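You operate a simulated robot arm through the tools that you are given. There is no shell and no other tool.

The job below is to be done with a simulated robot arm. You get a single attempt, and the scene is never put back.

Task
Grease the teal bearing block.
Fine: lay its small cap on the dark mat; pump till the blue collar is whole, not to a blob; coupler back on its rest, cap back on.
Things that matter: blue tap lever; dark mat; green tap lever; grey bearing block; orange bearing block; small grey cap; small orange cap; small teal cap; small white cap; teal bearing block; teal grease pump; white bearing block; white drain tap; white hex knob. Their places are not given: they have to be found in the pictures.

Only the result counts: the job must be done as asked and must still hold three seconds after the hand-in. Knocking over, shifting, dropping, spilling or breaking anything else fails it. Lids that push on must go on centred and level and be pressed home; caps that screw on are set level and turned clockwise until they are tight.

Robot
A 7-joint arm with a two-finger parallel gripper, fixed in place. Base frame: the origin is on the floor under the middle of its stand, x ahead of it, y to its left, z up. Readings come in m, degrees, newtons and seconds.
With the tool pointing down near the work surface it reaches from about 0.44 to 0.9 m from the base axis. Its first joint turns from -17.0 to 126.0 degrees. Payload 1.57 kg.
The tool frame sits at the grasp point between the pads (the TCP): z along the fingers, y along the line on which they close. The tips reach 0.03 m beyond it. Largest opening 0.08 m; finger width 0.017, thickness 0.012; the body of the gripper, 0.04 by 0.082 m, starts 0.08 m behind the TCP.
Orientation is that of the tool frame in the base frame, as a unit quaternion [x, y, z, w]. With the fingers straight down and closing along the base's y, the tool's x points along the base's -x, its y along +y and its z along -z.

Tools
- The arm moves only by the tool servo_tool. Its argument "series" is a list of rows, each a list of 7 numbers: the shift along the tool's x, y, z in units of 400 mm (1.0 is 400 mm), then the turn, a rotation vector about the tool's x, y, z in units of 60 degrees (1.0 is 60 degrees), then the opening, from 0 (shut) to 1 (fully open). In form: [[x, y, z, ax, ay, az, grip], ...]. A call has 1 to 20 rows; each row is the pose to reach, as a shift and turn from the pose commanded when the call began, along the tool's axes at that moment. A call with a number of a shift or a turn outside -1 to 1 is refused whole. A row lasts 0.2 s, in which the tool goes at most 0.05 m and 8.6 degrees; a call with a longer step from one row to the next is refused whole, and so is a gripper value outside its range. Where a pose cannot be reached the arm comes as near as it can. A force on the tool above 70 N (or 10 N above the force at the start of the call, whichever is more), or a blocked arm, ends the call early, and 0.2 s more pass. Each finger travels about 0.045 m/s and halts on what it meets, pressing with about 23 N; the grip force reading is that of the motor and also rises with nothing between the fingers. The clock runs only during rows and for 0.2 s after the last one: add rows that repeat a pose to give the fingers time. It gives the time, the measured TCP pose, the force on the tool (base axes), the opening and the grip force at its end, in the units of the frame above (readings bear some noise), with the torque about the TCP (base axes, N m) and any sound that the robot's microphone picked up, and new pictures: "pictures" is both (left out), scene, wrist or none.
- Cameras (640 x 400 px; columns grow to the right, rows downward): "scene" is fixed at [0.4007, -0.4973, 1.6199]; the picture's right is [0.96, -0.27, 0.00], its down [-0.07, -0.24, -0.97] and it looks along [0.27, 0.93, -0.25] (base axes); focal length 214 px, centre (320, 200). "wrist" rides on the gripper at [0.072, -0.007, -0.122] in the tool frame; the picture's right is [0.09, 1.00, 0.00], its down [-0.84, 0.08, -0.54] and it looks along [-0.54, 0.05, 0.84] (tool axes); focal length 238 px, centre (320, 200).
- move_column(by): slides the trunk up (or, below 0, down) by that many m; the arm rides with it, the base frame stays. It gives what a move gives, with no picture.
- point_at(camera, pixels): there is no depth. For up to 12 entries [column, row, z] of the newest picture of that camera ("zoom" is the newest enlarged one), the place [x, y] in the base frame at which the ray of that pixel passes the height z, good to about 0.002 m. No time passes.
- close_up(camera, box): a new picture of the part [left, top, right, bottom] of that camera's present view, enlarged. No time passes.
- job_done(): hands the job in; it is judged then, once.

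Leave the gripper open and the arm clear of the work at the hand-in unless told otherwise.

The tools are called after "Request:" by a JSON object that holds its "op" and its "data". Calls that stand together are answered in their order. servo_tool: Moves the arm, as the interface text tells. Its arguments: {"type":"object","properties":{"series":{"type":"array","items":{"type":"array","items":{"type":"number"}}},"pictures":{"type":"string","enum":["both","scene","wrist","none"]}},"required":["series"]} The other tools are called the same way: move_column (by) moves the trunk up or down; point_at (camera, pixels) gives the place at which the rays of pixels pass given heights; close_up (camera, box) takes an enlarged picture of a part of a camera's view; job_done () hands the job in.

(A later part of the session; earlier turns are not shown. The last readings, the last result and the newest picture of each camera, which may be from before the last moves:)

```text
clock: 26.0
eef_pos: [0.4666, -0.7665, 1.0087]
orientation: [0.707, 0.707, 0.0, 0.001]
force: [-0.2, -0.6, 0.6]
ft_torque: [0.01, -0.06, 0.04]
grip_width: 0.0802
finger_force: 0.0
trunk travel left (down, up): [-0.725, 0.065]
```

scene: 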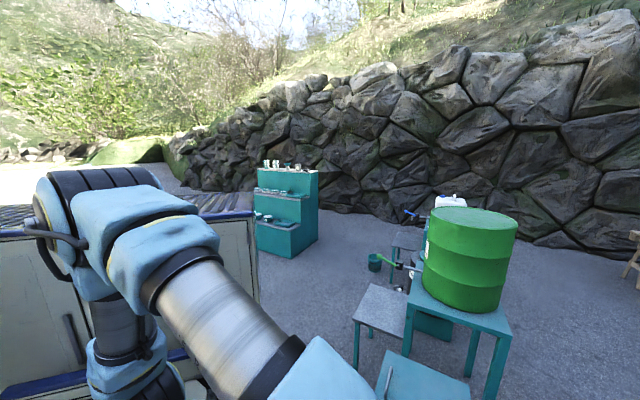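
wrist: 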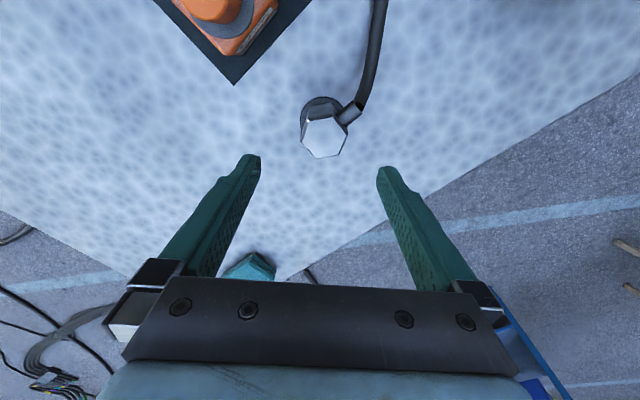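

Request:
{"op": "close_up", "data": {"camera": "wrist", "box": [256, 80, 384, 160]}}

Request:
{"op": "point_at", "data": {"camera": "wrist", "pixels": [[323, 138, 0.915], [322, 112, 0.855], [234, 85, 0.85]]}}

```text
5.00 times, centred on (320, 120) of wrist
```

zoom: 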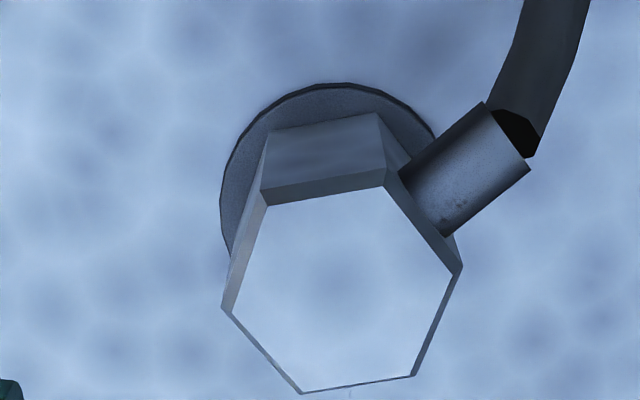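

```text
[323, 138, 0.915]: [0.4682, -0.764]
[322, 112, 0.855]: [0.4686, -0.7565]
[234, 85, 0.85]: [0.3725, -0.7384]
```

The hex is about 40 mm across flats, axis near (0.4704,-0.768), top about z 0.906, with flats facing -15, 45 (barb) and 105 degrees. I'll turn the tool 15 degrees more, centre and descend to TCP z 0.95 for a check.

Request:
{"op": "servo_tool", "data": {"series": [[-0.004, 0.0095, 0.05, 0, 0, 0.125, 1], [-0.004, 0.0095, 0.1, 0, 0, 0.25, 1], [-0.004, 0.0095, 0.147, 0, 0, 0.25, 1]], "pictures": "wrist"}}

Request:
{"op": "close_up", "data": {"camera": "wrist", "box": [220, 80, 420, 205]}}

```text
clock: 26.8
eef_pos: [0.4698, -0.7682, 0.9485]
orientation: [0.794, 0.608, 0.0, 0.0]
force: [-0.1, 0.1, -0.1]
ft_torque: [-0.02, -0.04, 0.0]
grip_width: 0.08
finger_force: 0.1
trunk travel left (down, up): [-0.725, 0.065]
```

wrist: 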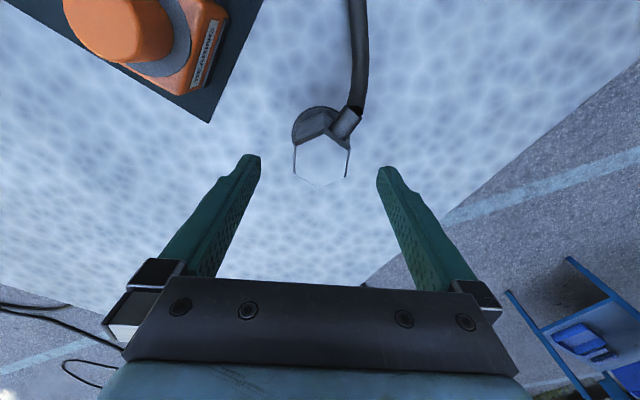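

```text
3.20 times, centred on (320, 142) of wrist
```

zoom: 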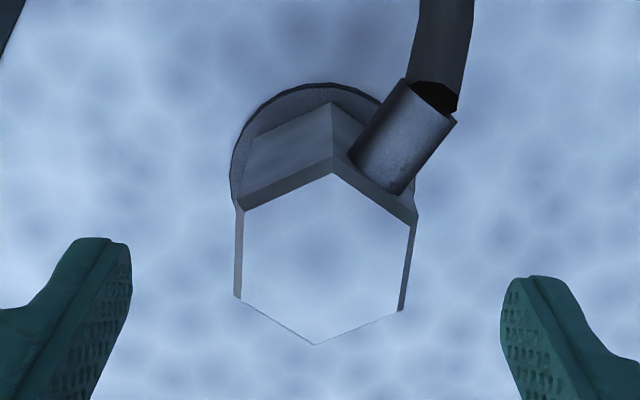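

The hex flats line up with the fingers, centred within about 1 mm. I'll descend to TCP z 0.911 slowly.

Request:
{"op": "servo_tool", "data": {"series": [[0, 0.0025, 0.03, 0, 0, 0, 1], [0, 0.0025, 0.055, 0, 0, 0, 1], [0, 0.0025, 0.075, 0, 0, 0, 1], [0, 0.0025, 0.092, 0, 0, 0, 1]], "pictures": "wrist"}}

Request:
{"op": "close_up", "data": {"camera": "wrist", "box": [220, 80, 420, 205]}}

```text
clock: 27.8
eef_pos: [0.469, -0.7678, 0.9129]
orientation: [0.793, 0.609, 0.0, 0.0]
force: [-0.5, -0.1, -0.4]
ft_torque: [0.02, 0.03, 0.03]
grip_width: 0.0801
finger_force: 0.1
trunk travel left (down, up): [-0.725, 0.065]
```

wrist: 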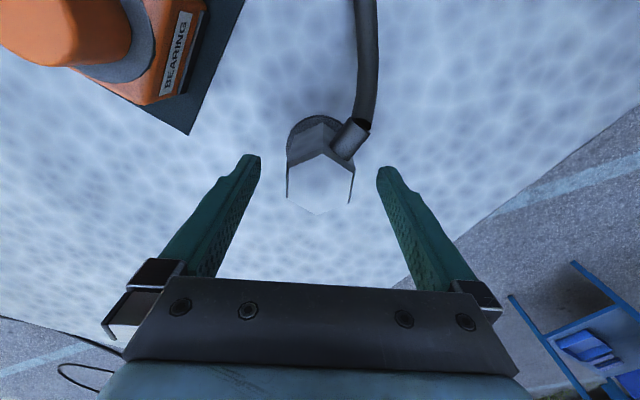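

```text
3.20 times, centred on (320, 142) of wrist
```

zoom: 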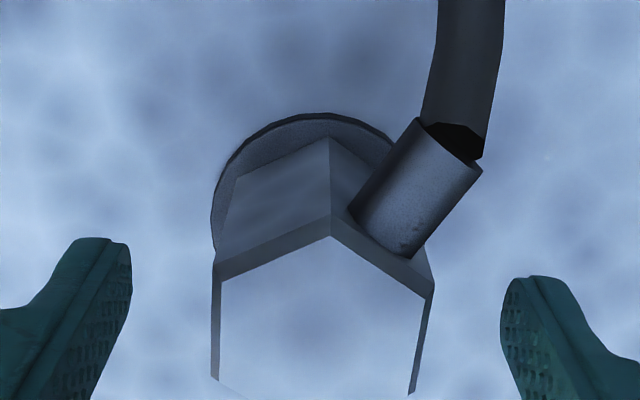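

Centred between the fingers and clear of the barb. Closing on the flats now.

Request:
{"op": "servo_tool", "data": {"series": [[0, 0, 0, 0, 0, 0, 0.8], [0, 0, 0, 0, 0, 0, 0.6], [0, 0, 0, 0, 0, 0, 0.42], [0, 0, 0, 0, 0, 0, 0.42], [0, 0, 0, 0, 0, 0, 0.42]], "pictures": "wrist"}}

Request:
{"op": "close_up", "data": {"camera": "wrist", "box": [220, 80, 420, 205]}}

```text
clock: 29.0
eef_pos: [0.4694, -0.7697, 0.911]
orientation: [0.793, 0.609, 0.0, -0.001]
force: [-0.8, 1.1, 0.7]
ft_torque: [0.01, -0.01, 0.0]
grip_width: 0.0402
finger_force: 22.6
trunk travel left (down, up): [-0.725, 0.065]
```

wrist: 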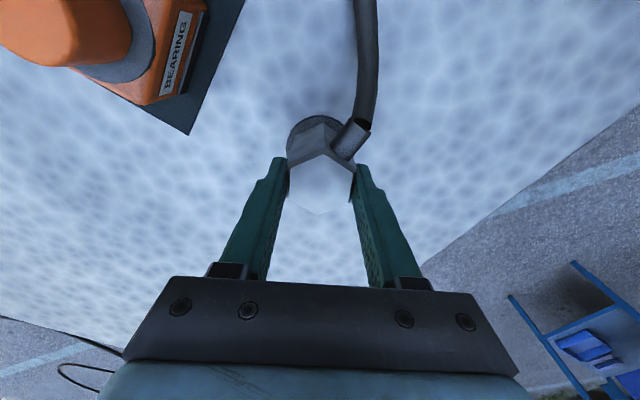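

```text
3.20 times, centred on (320, 142) of wrist
```

zoom: 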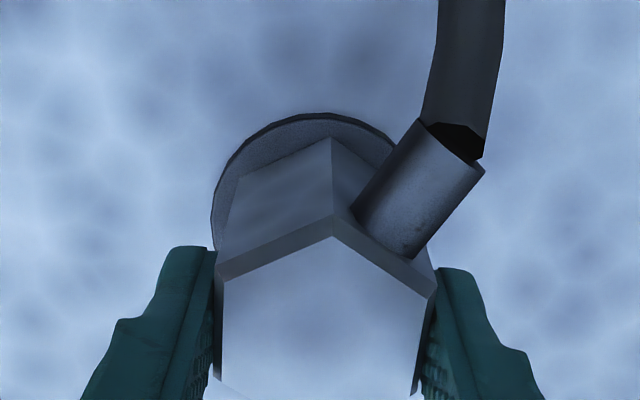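

The coupler is held (40.2 mm, 23 N). Rest pose noted: TCP (0.469,-0.769,0.911), quaternion [0.793,0.609,0,0]. Lifting a little with force check.

Request:
{"op": "servo_tool", "data": {"series": [[0, 0, -0.005, 0, 0, 0, 0.42], [0, 0, -0.01, 0, 0, 0, 0.42], [0, 0, -0.02, 0, 0, 0, 0.42]], "pictures": "none"}}

Request:
{"op": "servo_tool", "data": {"series": [[0, 0, -0.02, 0, 0, 0, 0.42], [0, 0, -0.05, 0, 0, 0, 0.42], [0, 0, -0.08, 0, 0, 0, 0.42], [0, 0, -0.11, 0, 0, 0, 0.42], [0, 0, -0.13, 0, 0, 0, 0.42]], "pictures": "wrist"}}

Request:
{"op": "close_up", "data": {"camera": "wrist", "box": [220, 60, 420, 185]}}

```text
clock: 29.8
eef_pos: [0.4696, -0.7684, 0.9205]
orientation: [0.793, 0.609, 0.0, 0.0]
force: [-0.4, 0.3, -1.8]
ft_torque: [0.0, 0.02, -0.02]
grip_width: 0.0408
finger_force: 23.2
trunk travel left (down, up): [-0.725, 0.065]
```

```text
clock: 31.0
eef_pos: [0.4697, -0.7699, 0.9747]
orientation: [0.794, 0.608, 0.0, 0.0]
force: [0.3, -0.4, -1.1]
ft_torque: [-0.02, 0.05, -0.01]
grip_width: 0.0405
finger_force: 22.7
trunk travel left (down, up): [-0.725, 0.065]
```

wrist: 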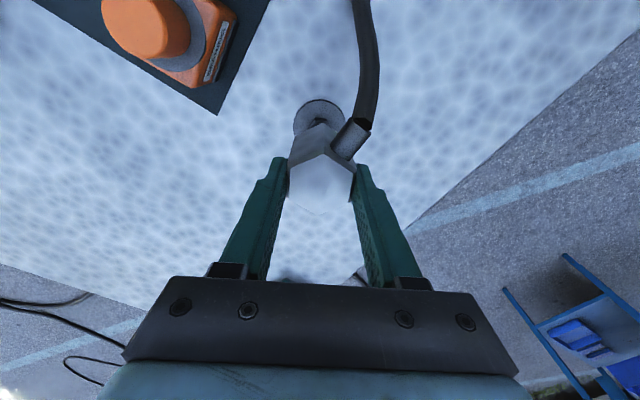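

```text
3.20 times, centred on (320, 122) of wrist
```

zoom: 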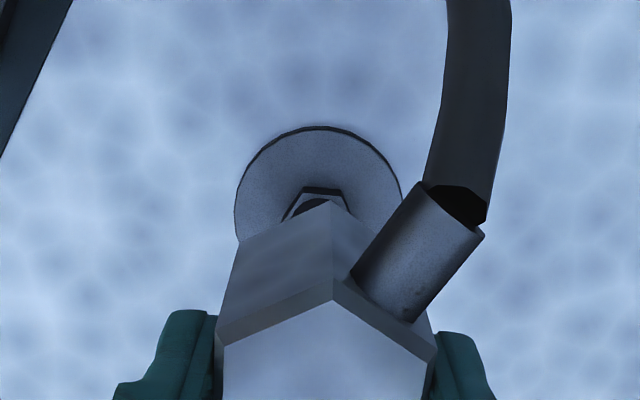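

The coupler came off a peg like the nipple. I'll carry it, high, to a spot just outward of the teal block so the camera can see the nipple past the coupler.

Request:
{"op": "servo_tool", "data": {"series": [[0, 0, -0.06, 0, 0, 0, 0.42], [0, 0, -0.1125, 0, 0, 0, 0.42], [0.06, -0.05, -0.1125, 0, 0, 0, 0.42], [0.12, -0.1, -0.1125, 0, 0, 0, 0.42], [0.18, -0.15, -0.1125, 0, 0, 0, 0.42], [0.23, -0.194, -0.1125, 0, 0, 0, 0.42]], "pictures": "wrist"}}

Request:
{"op": "close_up", "data": {"camera": "wrist", "box": [220, 0, 420, 125]}}

```text
clock: 32.4
eef_pos: [0.4206, -0.6594, 1.0174]
orientation: [0.793, 0.609, -0.001, 0.0]
force: [0.2, -0.3, -2.6]
ft_torque: [0.03, 0.02, 0.02]
grip_width: 0.0405
finger_force: 22.7
trunk travel left (down, up): [-0.725, 0.065]
```

wrist: 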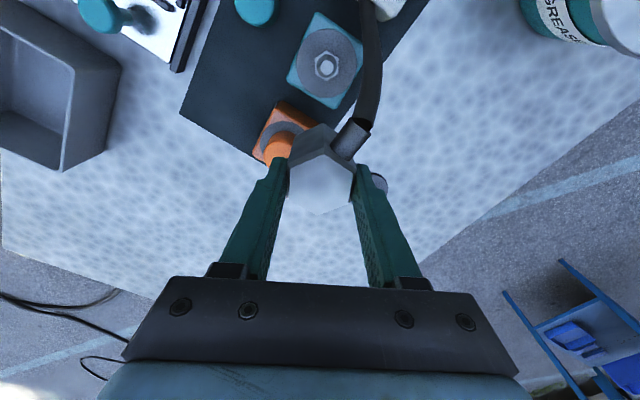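

```text
3.20 times, centred on (320, 62) of wrist
```

zoom: 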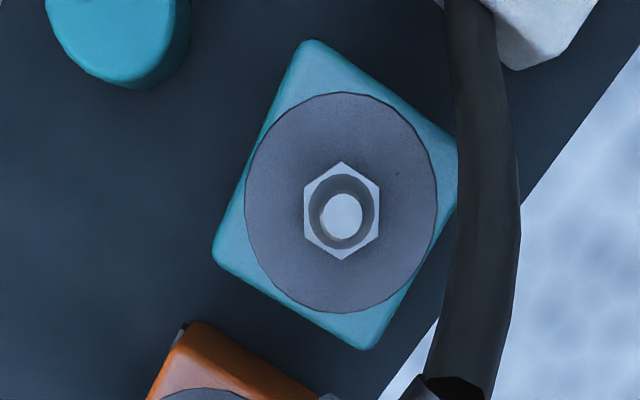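

Excellent: the nipple shows from nearly above at (326.6,67) with ring centre (326.6,63.4). I'll get the coordinates at a few heights.

Request:
{"op": "point_at", "data": {"camera": "wrist", "pixels": [[326.6, 63.4, 0.9], [326.6, 63.4, 0.89], [326.6, 67.5, 0.915], [326.6, 67.5, 0.93], [326.9, 66, 0.905]]}}

Request:
{"op": "close_up", "data": {"camera": "wrist", "box": [294, 40, 358, 90]}}

```text
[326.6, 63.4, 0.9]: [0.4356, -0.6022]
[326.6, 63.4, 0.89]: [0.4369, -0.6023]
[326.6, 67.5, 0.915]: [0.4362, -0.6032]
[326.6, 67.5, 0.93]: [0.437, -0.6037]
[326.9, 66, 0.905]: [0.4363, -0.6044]
```

```text
8.00 times, centred on (326, 65) of wrist
```

zoom: 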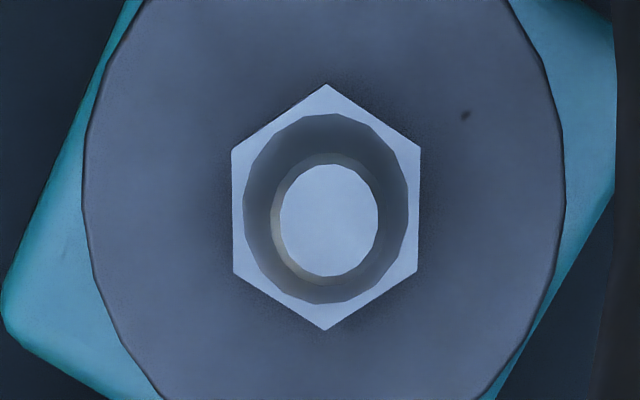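

The nipple is 58 mm along tool x from the TCP (base about (0.436,-0.603)). I'll move the coupler over it at this height and lower to TCP z 0.985, then check the picture.

Request:
{"op": "servo_tool", "data": {"series": [[0.05, 0, 0, 0, 0, 0, 0.42], [0.1, 0, 0, 0, 0, 0, 0.42], [0.1445, 0, 0, 0, 0, 0, 0.42], [0.1445, 0, 0.04, 0, 0, 0, 0.42], [0.1445, 0, 0.08, 0, 0, 0, 0.42]], "pictures": "wrist"}}

Request:
{"op": "close_up", "data": {"camera": "wrist", "box": [220, 60, 420, 185]}}

```text
clock: 33.6
eef_pos: [0.4347, -0.6036, 0.9861]
orientation: [0.793, 0.609, 0.001, 0.0]
force: [-0.8, -0.5, -1.0]
ft_torque: [-0.03, 0.0, 0.03]
grip_width: 0.0405
finger_force: 22.4
trunk travel left (down, up): [-0.725, 0.065]
```

wrist: 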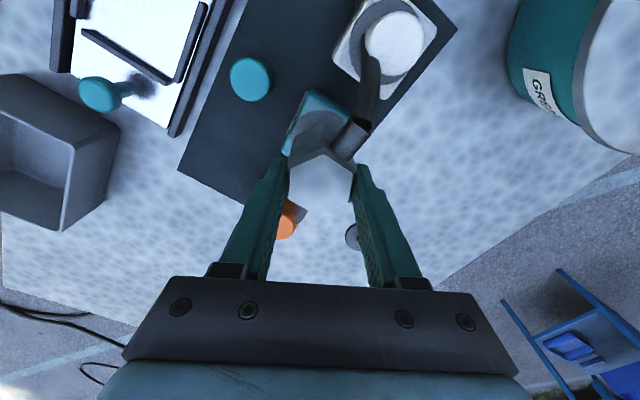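

```text
3.20 times, centred on (320, 122) of wrist
```

zoom: 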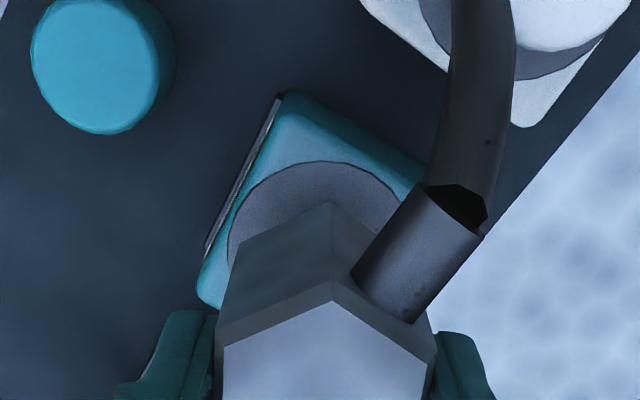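

The coupler is lined up over the ring as far as can be seen. I'll lower in small steps, checking force.

Request:
{"op": "servo_tool", "data": {"series": [[0, 0, 0.005, 0, 0, 0, 0.42], [0, 0, 0.01, 0, 0, 0, 0.42], [0, 0, 0.015, 0, 0, 0, 0.42]], "pictures": "none"}}

Request:
{"op": "servo_tool", "data": {"series": [[0, 0, 0.005, 0, 0, 0, 0.42], [0, 0, 0.01, 0, 0, 0, 0.42]], "pictures": "wrist"}}

Request:
{"op": "close_up", "data": {"camera": "wrist", "box": [220, 60, 420, 185]}}

```text
clock: 34.4
eef_pos: [0.4341, -0.6038, 0.9794]
orientation: [0.794, 0.609, -0.001, 0.0]
force: [0.5, -0.4, -0.8]
ft_torque: [0.0, 0.0, 0.01]
grip_width: 0.0404
finger_force: 23.2
trunk travel left (down, up): [-0.725, 0.065]
```

```text
clock: 35.0
eef_pos: [0.435, -0.605, 0.974]
orientation: [0.793, 0.609, 0.0, 0.0]
force: [-0.1, 0.7, -2.0]
ft_torque: [0.01, 0.02, 0.0]
grip_width: 0.0401
finger_force: 22.9
trunk travel left (down, up): [-0.725, 0.065]
```

wrist: 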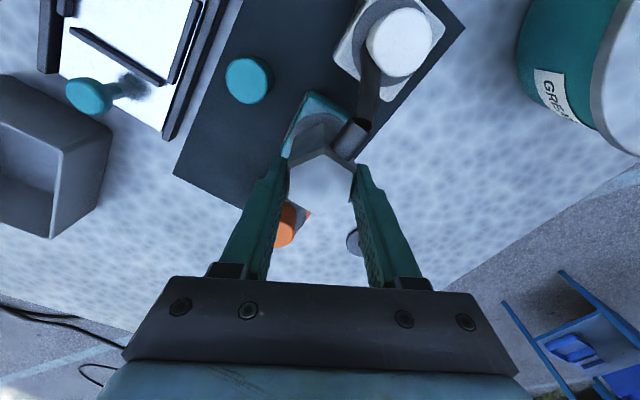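

```text
3.20 times, centred on (320, 122) of wrist
```

zoom: 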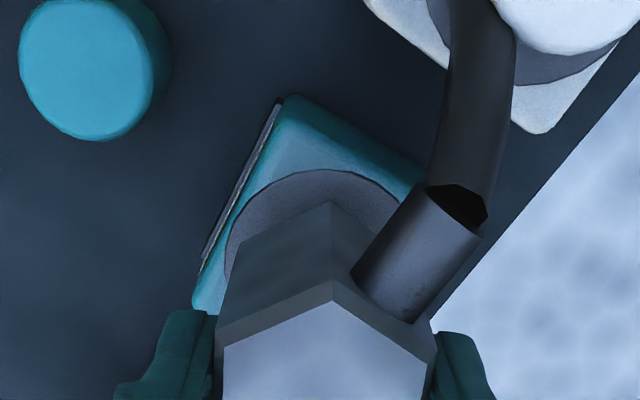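

Still free at 0.974. Continuing in 2 mm steps.

Request:
{"op": "servo_tool", "data": {"series": [[0, 0, 0.005, 0, 0, 0, 0.42], [0, 0, 0.01, 0, 0, 0, 0.42]], "pictures": "none"}}

Request:
{"op": "servo_tool", "data": {"series": [[0, 0, 0.005, 0, 0, 0, 0.42]], "pictures": "none"}}

Request:
{"op": "servo_tool", "data": {"series": [[0, 0, 0.005, 0, 0, 0, 0.42]], "pictures": "none"}}

```text
clock: 35.6
eef_pos: [0.4347, -0.6036, 0.9703]
orientation: [0.793, 0.609, 0.0, 0.0]
force: [-0.1, -1.2, -1.3]
ft_torque: [0.0, 0.01, -0.01]
grip_width: 0.0404
finger_force: 23.4
trunk travel left (down, up): [-0.725, 0.065]
```

```text
clock: 36.0
eef_pos: [0.4344, -0.6034, 0.9694]
orientation: [0.794, 0.609, 0.001, 0.0]
force: [0.1, -0.7, -2.0]
ft_torque: [0.02, 0.01, -0.01]
grip_width: 0.0402
finger_force: 22.8
trunk travel left (down, up): [-0.725, 0.065]
```

```text
clock: 36.4
eef_pos: [0.4341, -0.6042, 0.9672]
orientation: [0.793, 0.609, 0.0, 0.0]
force: [0.6, 1.0, -1.2]
ft_torque: [0.0, 0.01, 0.04]
grip_width: 0.0404
finger_force: 23.4
trunk travel left (down, up): [-0.725, 0.065]
```

Request:
{"op": "servo_tool", "data": {"series": [[0, 0, 0.005, 0, 0, 0, 0.42]], "pictures": "none"}}

Request:
{"op": "servo_tool", "data": {"series": [[0, 0, 0.005, 0, 0, 0, 0.42]], "pictures": "none"}}

Request:
{"op": "servo_tool", "data": {"series": [[0, 0, 0.005, 0, 0, 0, 0.42]], "pictures": "wrist"}}

Request:
{"op": "close_up", "data": {"camera": "wrist", "box": [220, 60, 420, 185]}}

```text
clock: 36.8
eef_pos: [0.4331, -0.6038, 0.9649]
orientation: [0.793, 0.609, 0.0, 0.001]
force: [0.3, 0.5, -1.2]
ft_torque: [-0.01, -0.03, 0.02]
grip_width: 0.0405
finger_force: 23.1
trunk travel left (down, up): [-0.725, 0.065]
```

```text
clock: 37.2
eef_pos: [0.4333, -0.6043, 0.9643]
orientation: [0.794, 0.608, -0.001, 0.0]
force: [0.2, 0.1, -1.1]
ft_torque: [-0.02, 0.01, 0.02]
grip_width: 0.0402
finger_force: 22.7
trunk travel left (down, up): [-0.725, 0.065]
```

```text
clock: 37.6
eef_pos: [0.4345, -0.6043, 0.9608]
orientation: [0.793, 0.609, 0.0, 0.0]
force: [-0.6, -0.3, -1.2]
ft_torque: [0.0, 0.01, -0.01]
grip_width: 0.0407
finger_force: 22.9
trunk travel left (down, up): [-0.725, 0.065]
```

wrist: 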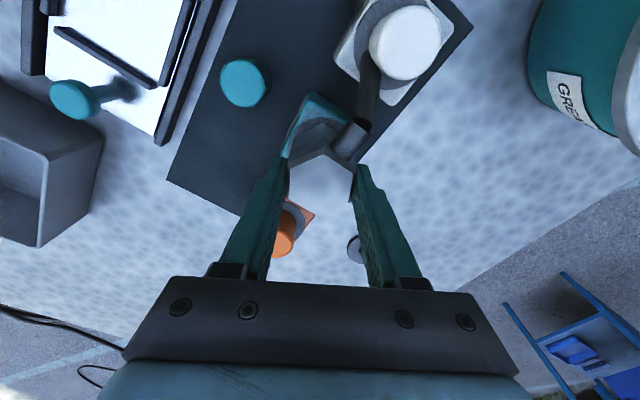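

```text
3.20 times, centred on (320, 122) of wrist
```

zoom: 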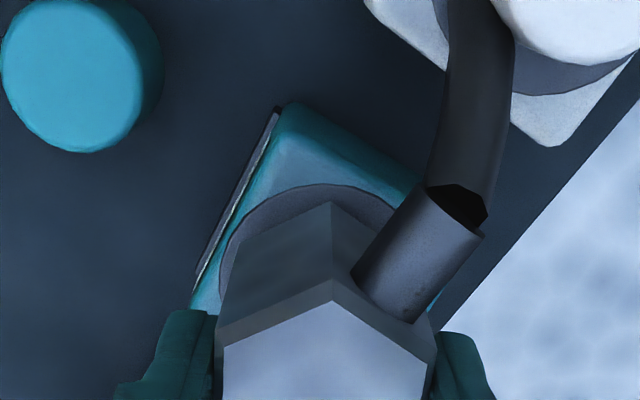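

No contact yet at 0.9608; from the cap heights I expect the coupler to seat near TCP z 0.956. I'll keep going in 1–2 mm steps.

Request:
{"op": "servo_tool", "data": {"series": [[0, 0, 0.004, 0, 0, 0, 0.42]], "pictures": "none"}}

Request:
{"op": "servo_tool", "data": {"series": [[0, 0, 0.004, 0, 0, 0, 0.42]], "pictures": "none"}}

Request:
{"op": "servo_tool", "data": {"series": [[0, 0, 0.004, 0, 0, 0, 0.42]], "pictures": "none"}}

```text
clock: 38.0
eef_pos: [0.4343, -0.6046, 0.9593]
orientation: [0.793, 0.609, 0.0, 0.0]
force: [0.0, 0.5, -1.7]
ft_torque: [0.02, -0.01, 0.01]
grip_width: 0.0404
finger_force: 23.0
trunk travel left (down, up): [-0.725, 0.065]
```

```text
clock: 38.4
eef_pos: [0.4329, -0.6047, 0.9578]
orientation: [0.794, 0.608, 0.0, 0.0]
force: [0.3, 0.1, -2.1]
ft_torque: [-0.01, 0.01, -0.01]
grip_width: 0.0406
finger_force: 23.5
trunk travel left (down, up): [-0.725, 0.065]
```

```text
clock: 38.8
eef_pos: [0.4349, -0.604, 0.9567]
orientation: [0.793, 0.609, 0.0, -0.001]
force: [0.0, 0.1, -1.6]
ft_torque: [0.03, -0.02, 0.01]
grip_width: 0.0407
finger_force: 22.5
trunk travel left (down, up): [-0.725, 0.065]
```

Request:
{"op": "servo_tool", "data": {"series": [[0, 0, 0.004, 0, 0, 0, 0.42]], "pictures": "none"}}

Request:
{"op": "servo_tool", "data": {"series": [[0, 0, 0.004, 0, 0, 0, 0.42]], "pictures": "wrist"}}

Request:
{"op": "close_up", "data": {"camera": "wrist", "box": [220, 60, 420, 185]}}

```text
clock: 39.2
eef_pos: [0.4345, -0.604, 0.956]
orientation: [0.793, 0.609, 0.0, 0.0]
force: [0.4, 0.0, -1.5]
ft_torque: [0.01, -0.02, 0.0]
grip_width: 0.0405
finger_force: 23.0
trunk travel left (down, up): [-0.725, 0.065]
```

```text
clock: 39.6
eef_pos: [0.4343, -0.6037, 0.9557]
orientation: [0.793, 0.609, 0.0, 0.0]
force: [-1.8, 3.4, 10.8]
ft_torque: [0.32, 0.16, -0.01]
grip_width: 0.0404
finger_force: 22.3
trunk travel left (down, up): [-0.725, 0.065]
```

wrist: 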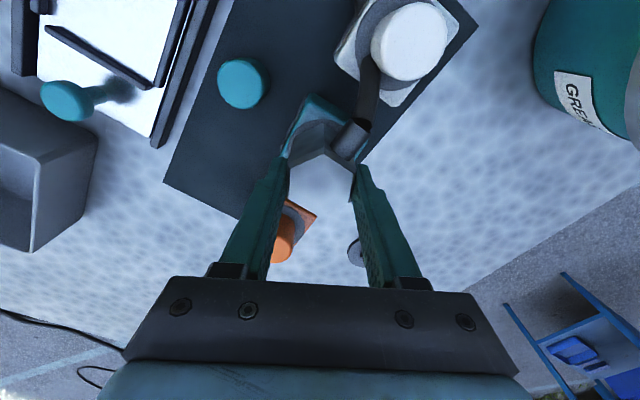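

```text
3.20 times, centred on (320, 122) of wrist
```

zoom: 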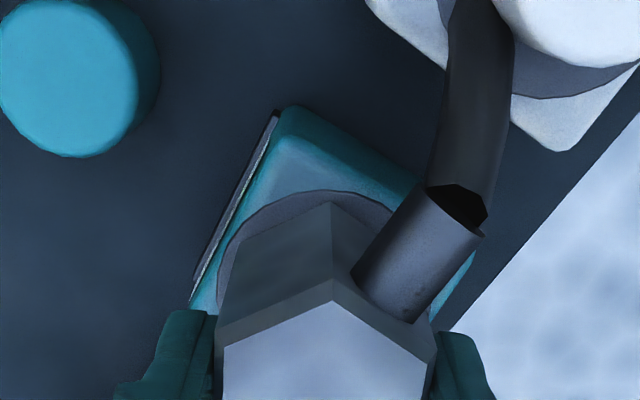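

First contact: 10.8 N at TCP z 0.9557, right where I expected the seat. I'll press slightly further to feel whether it seats or snaps.

Request:
{"op": "servo_tool", "data": {"series": [[0, 0, 0.0025, 0, 0, 0, 0.42], [0, 0, 0.0025, 0, 0, 0, 0.42]], "pictures": "none"}}

Request:
{"op": "servo_tool", "data": {"series": [[0, 0, 0.0025, 0, 0, 0, 0.42], [0, 0, 0.0025, 0, 0, 0, 0.42]], "pictures": "none"}}

```text
clock: 40.2
eef_pos: [0.4344, -0.6049, 0.9545]
orientation: [0.794, 0.608, 0.001, 0.001]
force: [-2.5, 4.9, 15.9]
ft_torque: [0.13, 0.18, -0.03]
grip_width: 0.0405
finger_force: 22.9
trunk travel left (down, up): [-0.725, 0.065]
```

```text
clock: 40.8
eef_pos: [0.4344, -0.6043, 0.9517]
orientation: [0.793, 0.609, 0.0, 0.001]
force: [-2.4, -0.5, 16.2]
ft_torque: [-0.08, 0.13, -0.04]
grip_width: 0.0403
finger_force: 22.7
trunk travel left (down, up): [-0.725, 0.065]
```

It moved down to 0.9517 with the force steady at 16 N and the side force vanishing — it's sliding on. I'll take a picture and press a bit more.

Request:
{"op": "servo_tool", "data": {"series": [[0, 0, 0.0025, 0, 0, 0, 0.42], [0, 0, 0.0025, 0, 0, 0, 0.42]], "pictures": "wrist"}}

Request:
{"op": "close_up", "data": {"camera": "wrist", "box": [220, 60, 420, 185]}}

```text
clock: 41.4
eef_pos: [0.435, -0.6045, 0.9495]
orientation: [0.794, 0.608, 0.0, 0.002]
force: [1.1, -2.6, 15.8]
ft_torque: [-0.1, 0.05, -0.02]
grip_width: 0.0404
finger_force: 23.1
trunk travel left (down, up): [-0.725, 0.065]
```

wrist: 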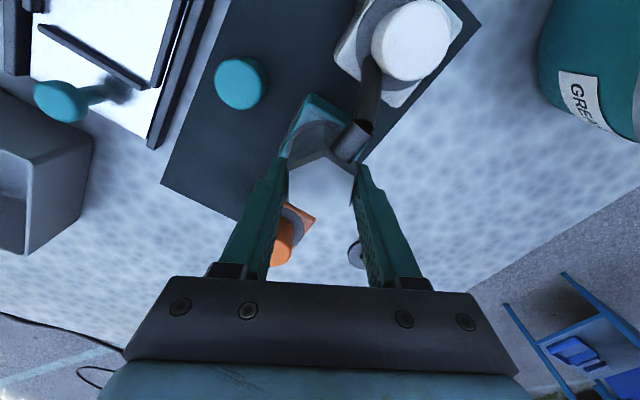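

```text
3.20 times, centred on (320, 122) of wrist
```

zoom: 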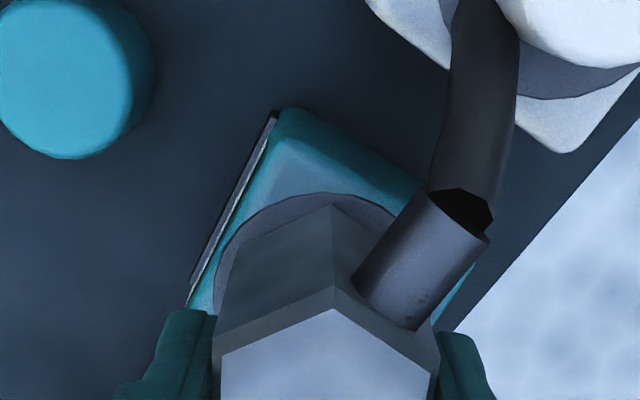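

The coupler has stopped going down while the fingers slip slightly at 16 N, and its bottom rim is at ring level: it is seated. The ring looks about 3 mm off-centre outward, so I'll ease up 2 mm and nudge outward to feel the clearance around the nipple.

Request:
{"op": "servo_tool", "data": {"series": [[0, 0, -0.005, 0, 0, 0, 0.42], [0, 0, -0.005, 0, 0, 0, 0.42]], "pictures": "none"}}

Request:
{"op": "servo_tool", "data": {"series": [[-0.0025, 0, 0, 0, 0, 0, 0.42], [-0.005, 0, 0, 0, 0, 0, 0.42]], "pictures": "none"}}

Request:
{"op": "servo_tool", "data": {"series": [[-0.0025, 0, 0, 0, 0, 0, 0.42], [-0.0025, 0, 0, 0, 0, 0, 0.42]], "pictures": "none"}}

```text
clock: 42.0
eef_pos: [0.434, -0.6041, 0.9525]
orientation: [0.793, 0.609, -0.001, -0.001]
force: [0.0, -1.0, -0.8]
ft_torque: [-0.02, -0.04, -0.01]
grip_width: 0.0404
finger_force: 23.0
trunk travel left (down, up): [-0.725, 0.065]
```

```text
clock: 42.6
eef_pos: [0.4335, -0.6056, 0.951]
orientation: [0.793, 0.61, 0.0, -0.001]
force: [0.0, 0.4, -1.5]
ft_torque: [-0.01, 0.02, -0.01]
grip_width: 0.0402
finger_force: 23.3
trunk travel left (down, up): [-0.725, 0.065]
```

```text
clock: 43.2
eef_pos: [0.4334, -0.607, 0.9529]
orientation: [0.793, 0.609, -0.001, 0.0]
force: [-0.6, -0.7, -1.2]
ft_torque: [0.01, 0.01, -0.01]
grip_width: 0.0406
finger_force: 22.7
trunk travel left (down, up): [-0.725, 0.065]
```

3 mm outward with no side force. Let me look at the alignment now.

Request:
{"op": "servo_tool", "data": {"series": [[0, 0, 0, 0, 0, 0, 0.42]], "pictures": "both"}}

Request:
{"op": "close_up", "data": {"camera": "wrist", "box": [256, 90, 384, 170]}}

```text
clock: 43.6
eef_pos: [0.4327, -0.6079, 0.9521]
orientation: [0.793, 0.609, 0.001, -0.001]
force: [0.7, -0.2, -1.7]
ft_torque: [0.01, -0.01, -0.02]
grip_width: 0.0401
finger_force: 22.5
trunk travel left (down, up): [-0.725, 0.065]
```

scene: 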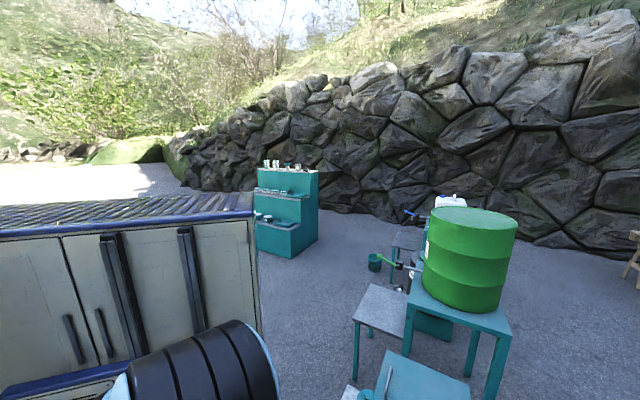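
wrist: 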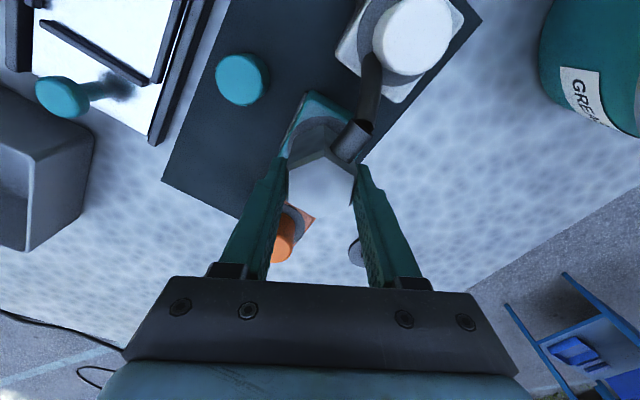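

```text
5.00 times, centred on (320, 130) of wrist
```

zoom: 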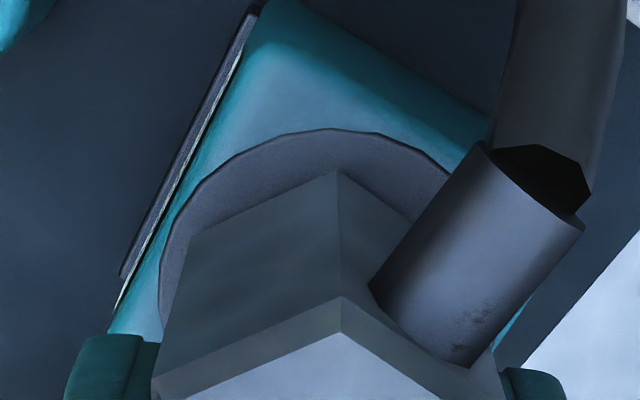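

Working it through with the ring radius against the rest-disc radius, the earlier spot was nearly coaxial; now the ring is about 2.3 mm inward of the coupler. I'll move back 2.3 mm inward, 1 mm sideways, then seat it again gently.

Request:
{"op": "servo_tool", "data": {"series": [[0.003, 0.0025, 0, 0, 0, 0, 0.42], [0.0058, 0.0025, 0, 0, 0, 0, 0.42]], "pictures": "none"}}

Request:
{"op": "servo_tool", "data": {"series": [[0, 0, 0.0025, 0, 0, 0, 0.42], [0, 0, 0.005, 0, 0, 0, 0.42]], "pictures": "none"}}

Request:
{"op": "servo_tool", "data": {"series": [[0, 0, 0.0025, 0, 0, 0, 0.42]], "pictures": "wrist"}}

Request:
{"op": "close_up", "data": {"camera": "wrist", "box": [256, 90, 384, 170]}}

```text
clock: 44.2
eef_pos: [0.4344, -0.6059, 0.9535]
orientation: [0.793, 0.609, 0.0, 0.0]
force: [-0.4, -0.3, -0.7]
ft_torque: [0.04, 0.04, 0.0]
grip_width: 0.0404
finger_force: 23.2
trunk travel left (down, up): [-0.725, 0.065]
```

```text
clock: 44.8
eef_pos: [0.4348, -0.6064, 0.9511]
orientation: [0.793, 0.609, 0.0, 0.0]
force: [0.6, -0.3, -2.3]
ft_torque: [0.0, 0.04, -0.04]
grip_width: 0.0407
finger_force: 23.4
trunk travel left (down, up): [-0.725, 0.065]
```

```text
clock: 45.2
eef_pos: [0.4345, -0.6041, 0.9506]
orientation: [0.793, 0.609, 0.0, 0.001]
force: [-0.7, 1.6, 7.3]
ft_torque: [0.11, 0.13, -0.01]
grip_width: 0.0406
finger_force: 23.2
trunk travel left (down, up): [-0.725, 0.065]
```

wrist: 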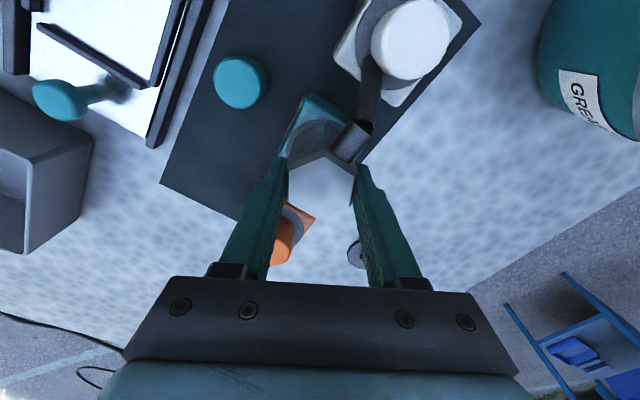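

```text
5.00 times, centred on (320, 130) of wrist
```

zoom: 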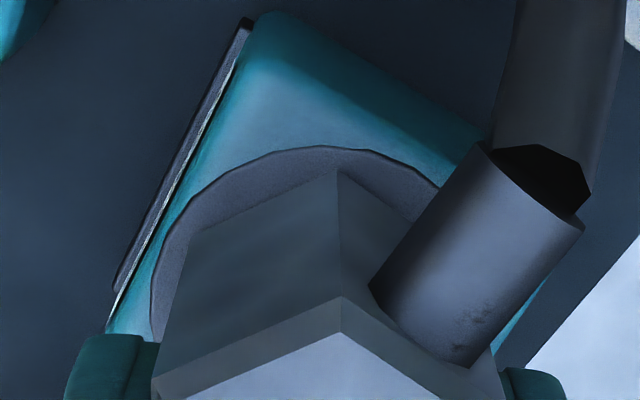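

Now the ring gap behind the back vertex is 5 px, matching coaxial, and it rests with 7 N. I'll open the fingers, pause, and rise, watching whether the coupler stays.

Request:
{"op": "servo_tool", "data": {"series": [[0, 0, 0, 0, 0, 0, 0.6], [0, 0, 0, 0, 0, 0, 0.75], [0, 0, 0, 0, 0, 0, 0.8], [0, 0, -0.02, 0, 0, 0, 0.8], [0, 0, -0.06, 0, 0, 0, 0.8], [0, 0, -0.12, 0, 0, 0, 0.8]], "pictures": "wrist"}}

Request:
{"op": "close_up", "data": {"camera": "wrist", "box": [220, 60, 420, 185]}}

```text
clock: 46.6
eef_pos: [0.436, -0.6054, 0.9971]
orientation: [0.793, 0.609, 0.0, 0.0]
force: [-0.1, 0.2, -0.3]
ft_torque: [0.03, 0.02, 0.01]
grip_width: 0.0638
finger_force: 0.0
trunk travel left (down, up): [-0.725, 0.065]
```

wrist: 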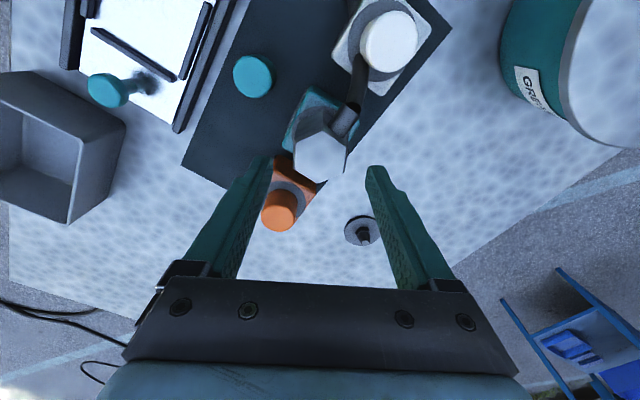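

```text
3.20 times, centred on (320, 122) of wrist
```

zoom: 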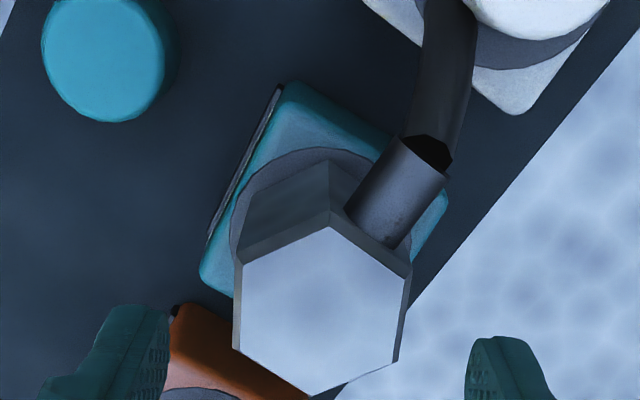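

The coupler stays upright on the nipple. Pump geometry from my triangulation: pivot about (0.693,-0.524,1.031), lever ball about (0.58,-0.66,1.105). I'll rise to z 1.25 and move above the ball, turning 25 degrees so the finger closing line is parallel to the lever's pivot axis.

Request:
{"op": "servo_tool", "data": {"series": [[0, 0, -0.1, 0, 0, 0, 0.8], [0, 0, -0.2, 0, 0, 0, 0.8], [0, 0, -0.3, 0, 0, 0, 0.9], [0, 0, -0.4, 0, 0, 0, 1], [0, 0, -0.5, 0, 0, 0, 1], [0, 0, -0.6, 0, 0, 0, 1], [-0.01, 0.096, -0.633, 0, 0, 0.104, 1], [-0.02, 0.192, -0.633, 0, 0, 0.208, 1], [-0.03, 0.288, -0.633, 0, 0, 0.312, 1], [-0.039, 0.383, -0.633, 0, 0, 0.417, 1]], "pictures": "wrist"}}

```text
clock: 48.8
eef_pos: [0.5774, -0.6599, 1.2528]
orientation: [0.907, 0.422, 0.0, 0.0]
force: [-0.3, 0.2, 0.0]
ft_torque: [-0.03, -0.01, 0.02]
grip_width: 0.0801
finger_force: 0.1
trunk travel left (down, up): [-0.725, 0.065]
```

wrist: 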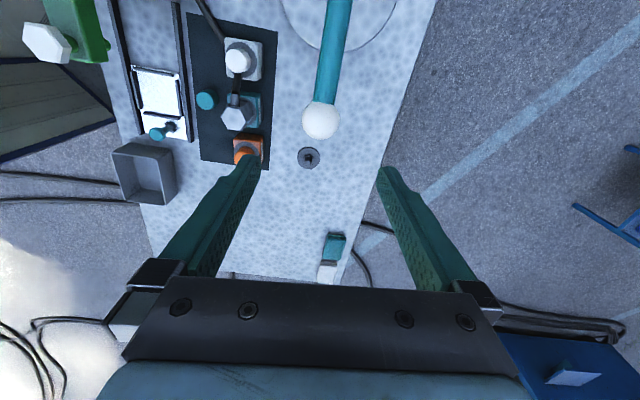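

The ball is at (320,121), almost under the tool axis, and the blocks with the coupler stay visible at the left. I'll enlarge both.

Request:
{"op": "close_up", "data": {"camera": "wrist", "box": [256, 60, 384, 160]}}

Request:
{"op": "close_up", "data": {"camera": "wrist", "box": [190, 80, 290, 142]}}

Request:
{"op": "point_at", "data": {"camera": "wrist", "pixels": [[320, 121, 1.105], [320, 121, 1.08], [236, 118, 0.94]]}}

```text
4.00 times, centred on (320, 110) of wrist
```

zoom: 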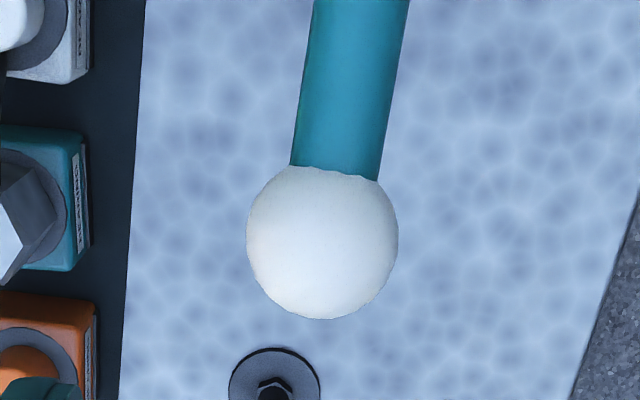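

```text
6.40 times, centred on (240, 111) of wrist
```

zoom: 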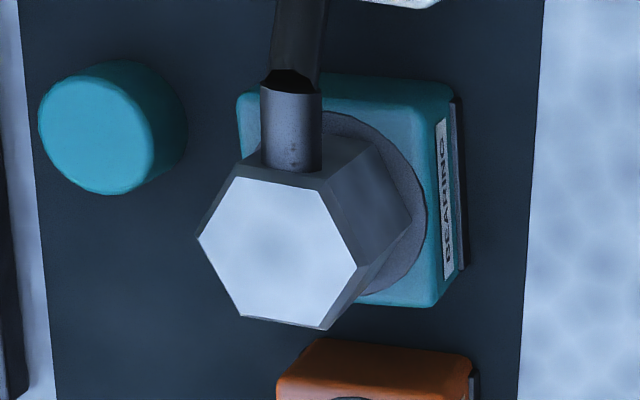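

```text
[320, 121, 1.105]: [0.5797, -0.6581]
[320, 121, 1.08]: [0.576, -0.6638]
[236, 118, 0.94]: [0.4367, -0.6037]
```

The ball (about 42 mm across) is centred within 3 mm. I'll descend around it to TCP z of about 1.107 with open fingers.

Request:
{"op": "servo_tool", "data": {"series": [[0.006, 0, 0.09, 0, 0, 0, 1], [0.006, 0, 0.18, 0, 0, 0, 1], [0.006, 0, 0.27, 0, 0, 0, 1], [0.006, 0, 0.33, 0, 0, 0, 1], [0.006, 0, 0.363, 0, 0, 0, 1]], "pictures": "wrist"}}

Request:
{"op": "close_up", "data": {"camera": "wrist", "box": [160, 100, 400, 250]}}

```text
clock: 50.0
eef_pos: [0.5795, -0.6593, 1.1041]
orientation: [0.906, 0.423, 0.0, 0.0]
force: [0.2, 0.1, 0.5]
ft_torque: [-0.02, -0.02, -0.01]
grip_width: 0.0799
finger_force: 0.1
trunk travel left (down, up): [-0.725, 0.065]
```

wrist: 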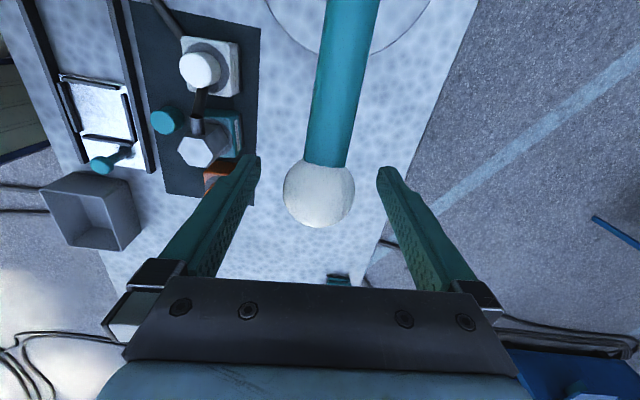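

```text
2.67 times, centred on (280, 175) of wrist
```

zoom: 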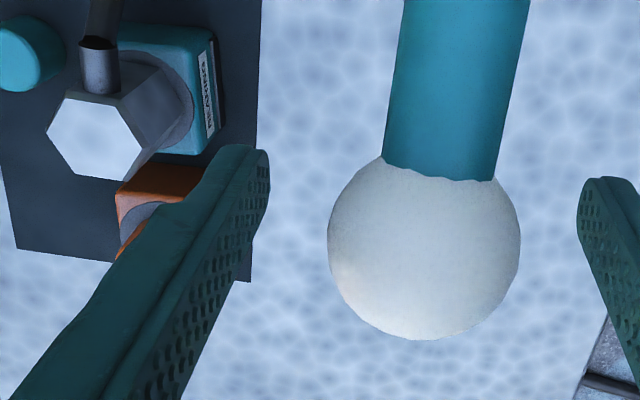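

The ball is right at the TCP. Closing on it.

Request:
{"op": "servo_tool", "data": {"series": [[0, 0, 0, 0, 0, 0, 0.75], [0, 0, 0, 0, 0, 0, 0.55], [0, 0, 0, 0, 0, 0, 0.4], [0, 0, 0, 0, 0, 0, 0.4], [0, 0, 0, 0, 0, 0, 0.4]], "pictures": "wrist"}}

Request:
{"op": "close_up", "data": {"camera": "wrist", "box": [130, 60, 330, 185]}}

```text
clock: 51.2
eef_pos: [0.5794, -0.6584, 1.1061]
orientation: [0.906, 0.422, 0.0, -0.001]
force: [-5.3, 6.0, -1.8]
ft_torque: [0.07, 0.18, -0.01]
grip_width: 0.0418
finger_force: 37.1
trunk travel left (down, up): [-0.725, 0.065]
```

wrist: 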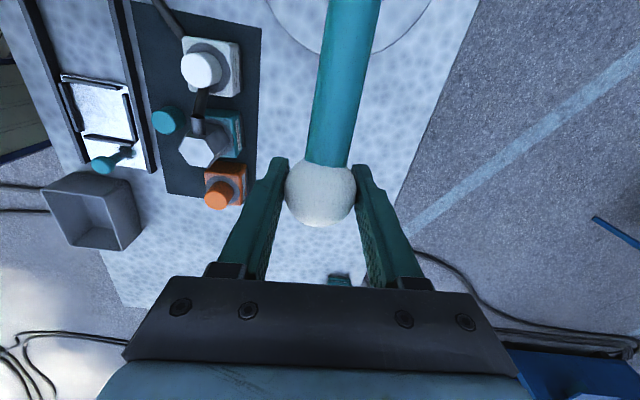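

```text
3.20 times, centred on (230, 122) of wrist
```

zoom: 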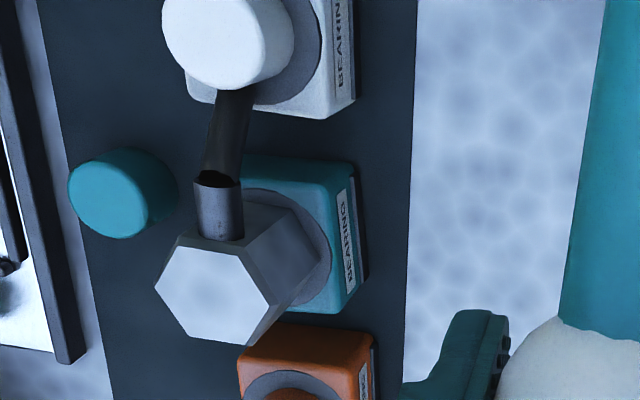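

Ball held (41.8 mm). Now a first gentle part-stroke: lever from about 23 to 15 degrees, following the arc, and check force and picture.

Request:
{"op": "servo_tool", "data": {"series": [[-0.006, -0.002, 0.015, 0, 0, 0, 0.4], [-0.0115, -0.002, 0.031, 0, 0, 0, 0.4], [-0.0165, -0.002, 0.046, 0, 0, 0, 0.4], [-0.0208, -0.002, 0.061, 0, 0, 0, 0.4]], "pictures": "wrist"}}

Request:
{"op": "close_up", "data": {"camera": "wrist", "box": [130, 60, 330, 185]}}

```text
clock: 52.2
eef_pos: [0.5715, -0.6646, 1.0816]
orientation: [0.906, 0.423, 0.0, 0.002]
force: [-6.4, 1.3, 9.9]
ft_torque: [0.97, -0.73, 0.05]
grip_width: 0.0417
finger_force: 44.8
trunk travel left (down, up): [-0.725, 0.065]
```

wrist: 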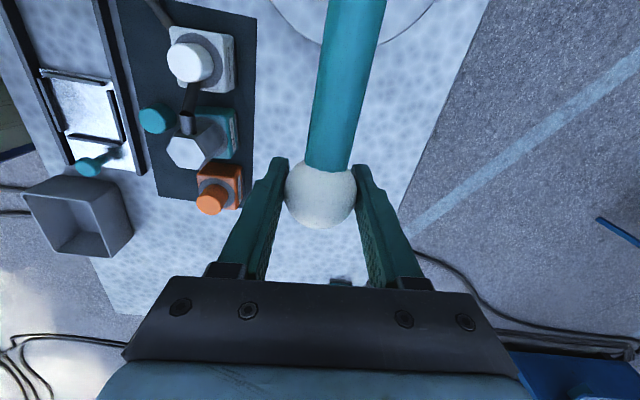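

```text
3.20 times, centred on (230, 122) of wrist
```

zoom: 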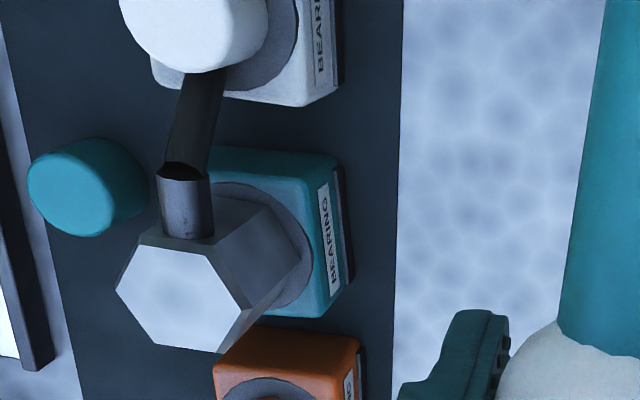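

The lever follows with about 10 N. No collar visible yet. I'll continue down the arc to about 0 degrees.

Request:
{"op": "servo_tool", "data": {"series": [[-0.005, 0, 0.018, 0, 0, 0, 0.4], [-0.009, 0, 0.038, 0, 0, 0, 0.4], [-0.0115, 0, 0.057, 0, 0, 0, 0.4], [-0.0138, 0, 0.078, 0, 0, 0, 0.4], [-0.0155, 0, 0.1, 0, 0, 0, 0.4], [-0.0165, 0, 0.124, 0, 0, 0, 0.4]], "pictures": "wrist"}}

Request:
{"op": "close_up", "data": {"camera": "wrist", "box": [100, 60, 300, 185]}}

```text
clock: 53.6
eef_pos: [0.5686, -0.6683, 1.0307]
orientation: [0.906, 0.423, -0.001, -0.001]
force: [-19.3, 0.0, 9.3]
ft_torque: [0.85, -0.62, -0.04]
grip_width: 0.0412
finger_force: 45.6
trunk travel left (down, up): [-0.725, 0.065]
```

wrist: 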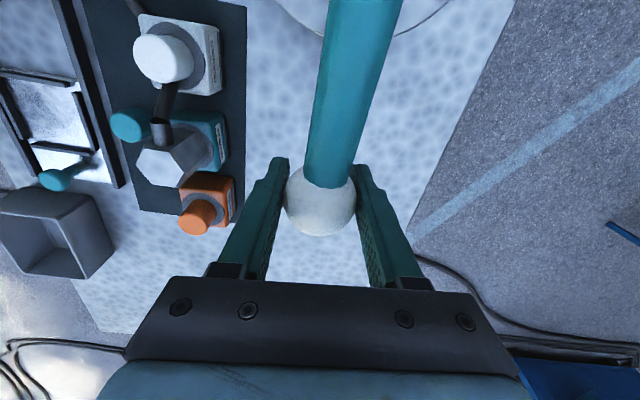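

```text
3.20 times, centred on (200, 122) of wrist
```

zoom: 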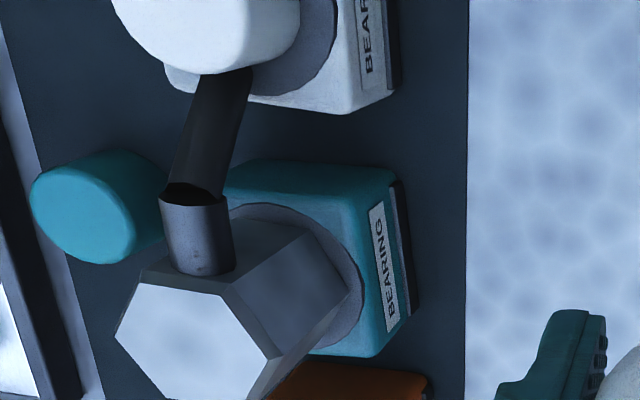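

No collar yet; the lever side-load is about 15 N in tool y, so I'll shift 1.5 mm to relieve it while continuing down another 27 mm.

Request:
{"op": "servo_tool", "data": {"series": [[-0.002, -0.004, 0.016, 0, 0, 0, 0.4], [-0.001, -0.004, 0.033, 0, 0, 0, 0.4], [0.0, -0.005, 0.05, 0, 0, 0, 0.4], [0.002, -0.005, 0.067, 0, 0, 0, 0.4]], "pictures": "wrist"}}

Request:
{"op": "close_up", "data": {"camera": "wrist", "box": [80, 60, 280, 185]}}

```text
clock: 54.6
eef_pos: [0.5698, -0.6668, 1.0048]
orientation: [0.906, 0.423, 0.001, 0.001]
force: [-4.9, -10.4, 10.1]
ft_torque: [0.92, -0.81, -0.02]
grip_width: 0.0412
finger_force: 44.9
trunk travel left (down, up): [-0.725, 0.065]
```

wrist: 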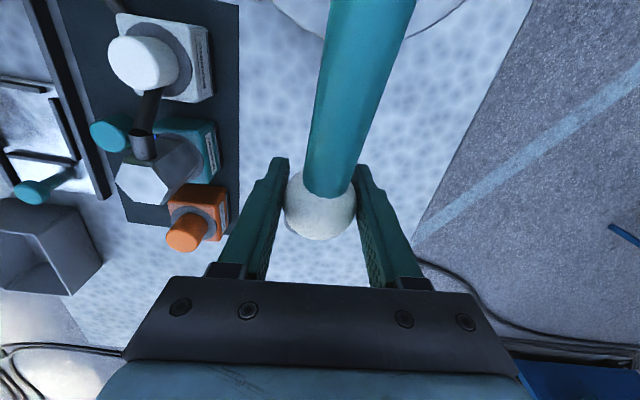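

```text
3.20 times, centred on (180, 122) of wrist
```

zoom: 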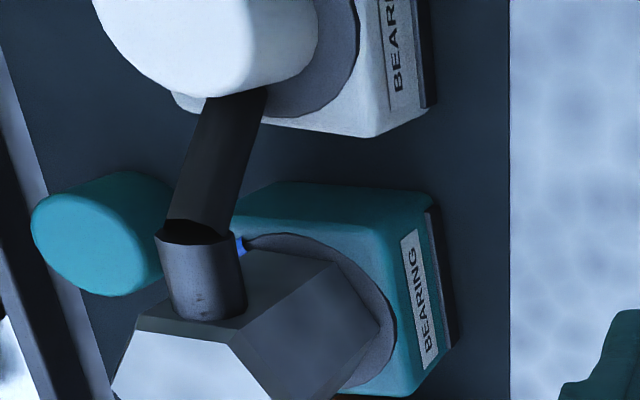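

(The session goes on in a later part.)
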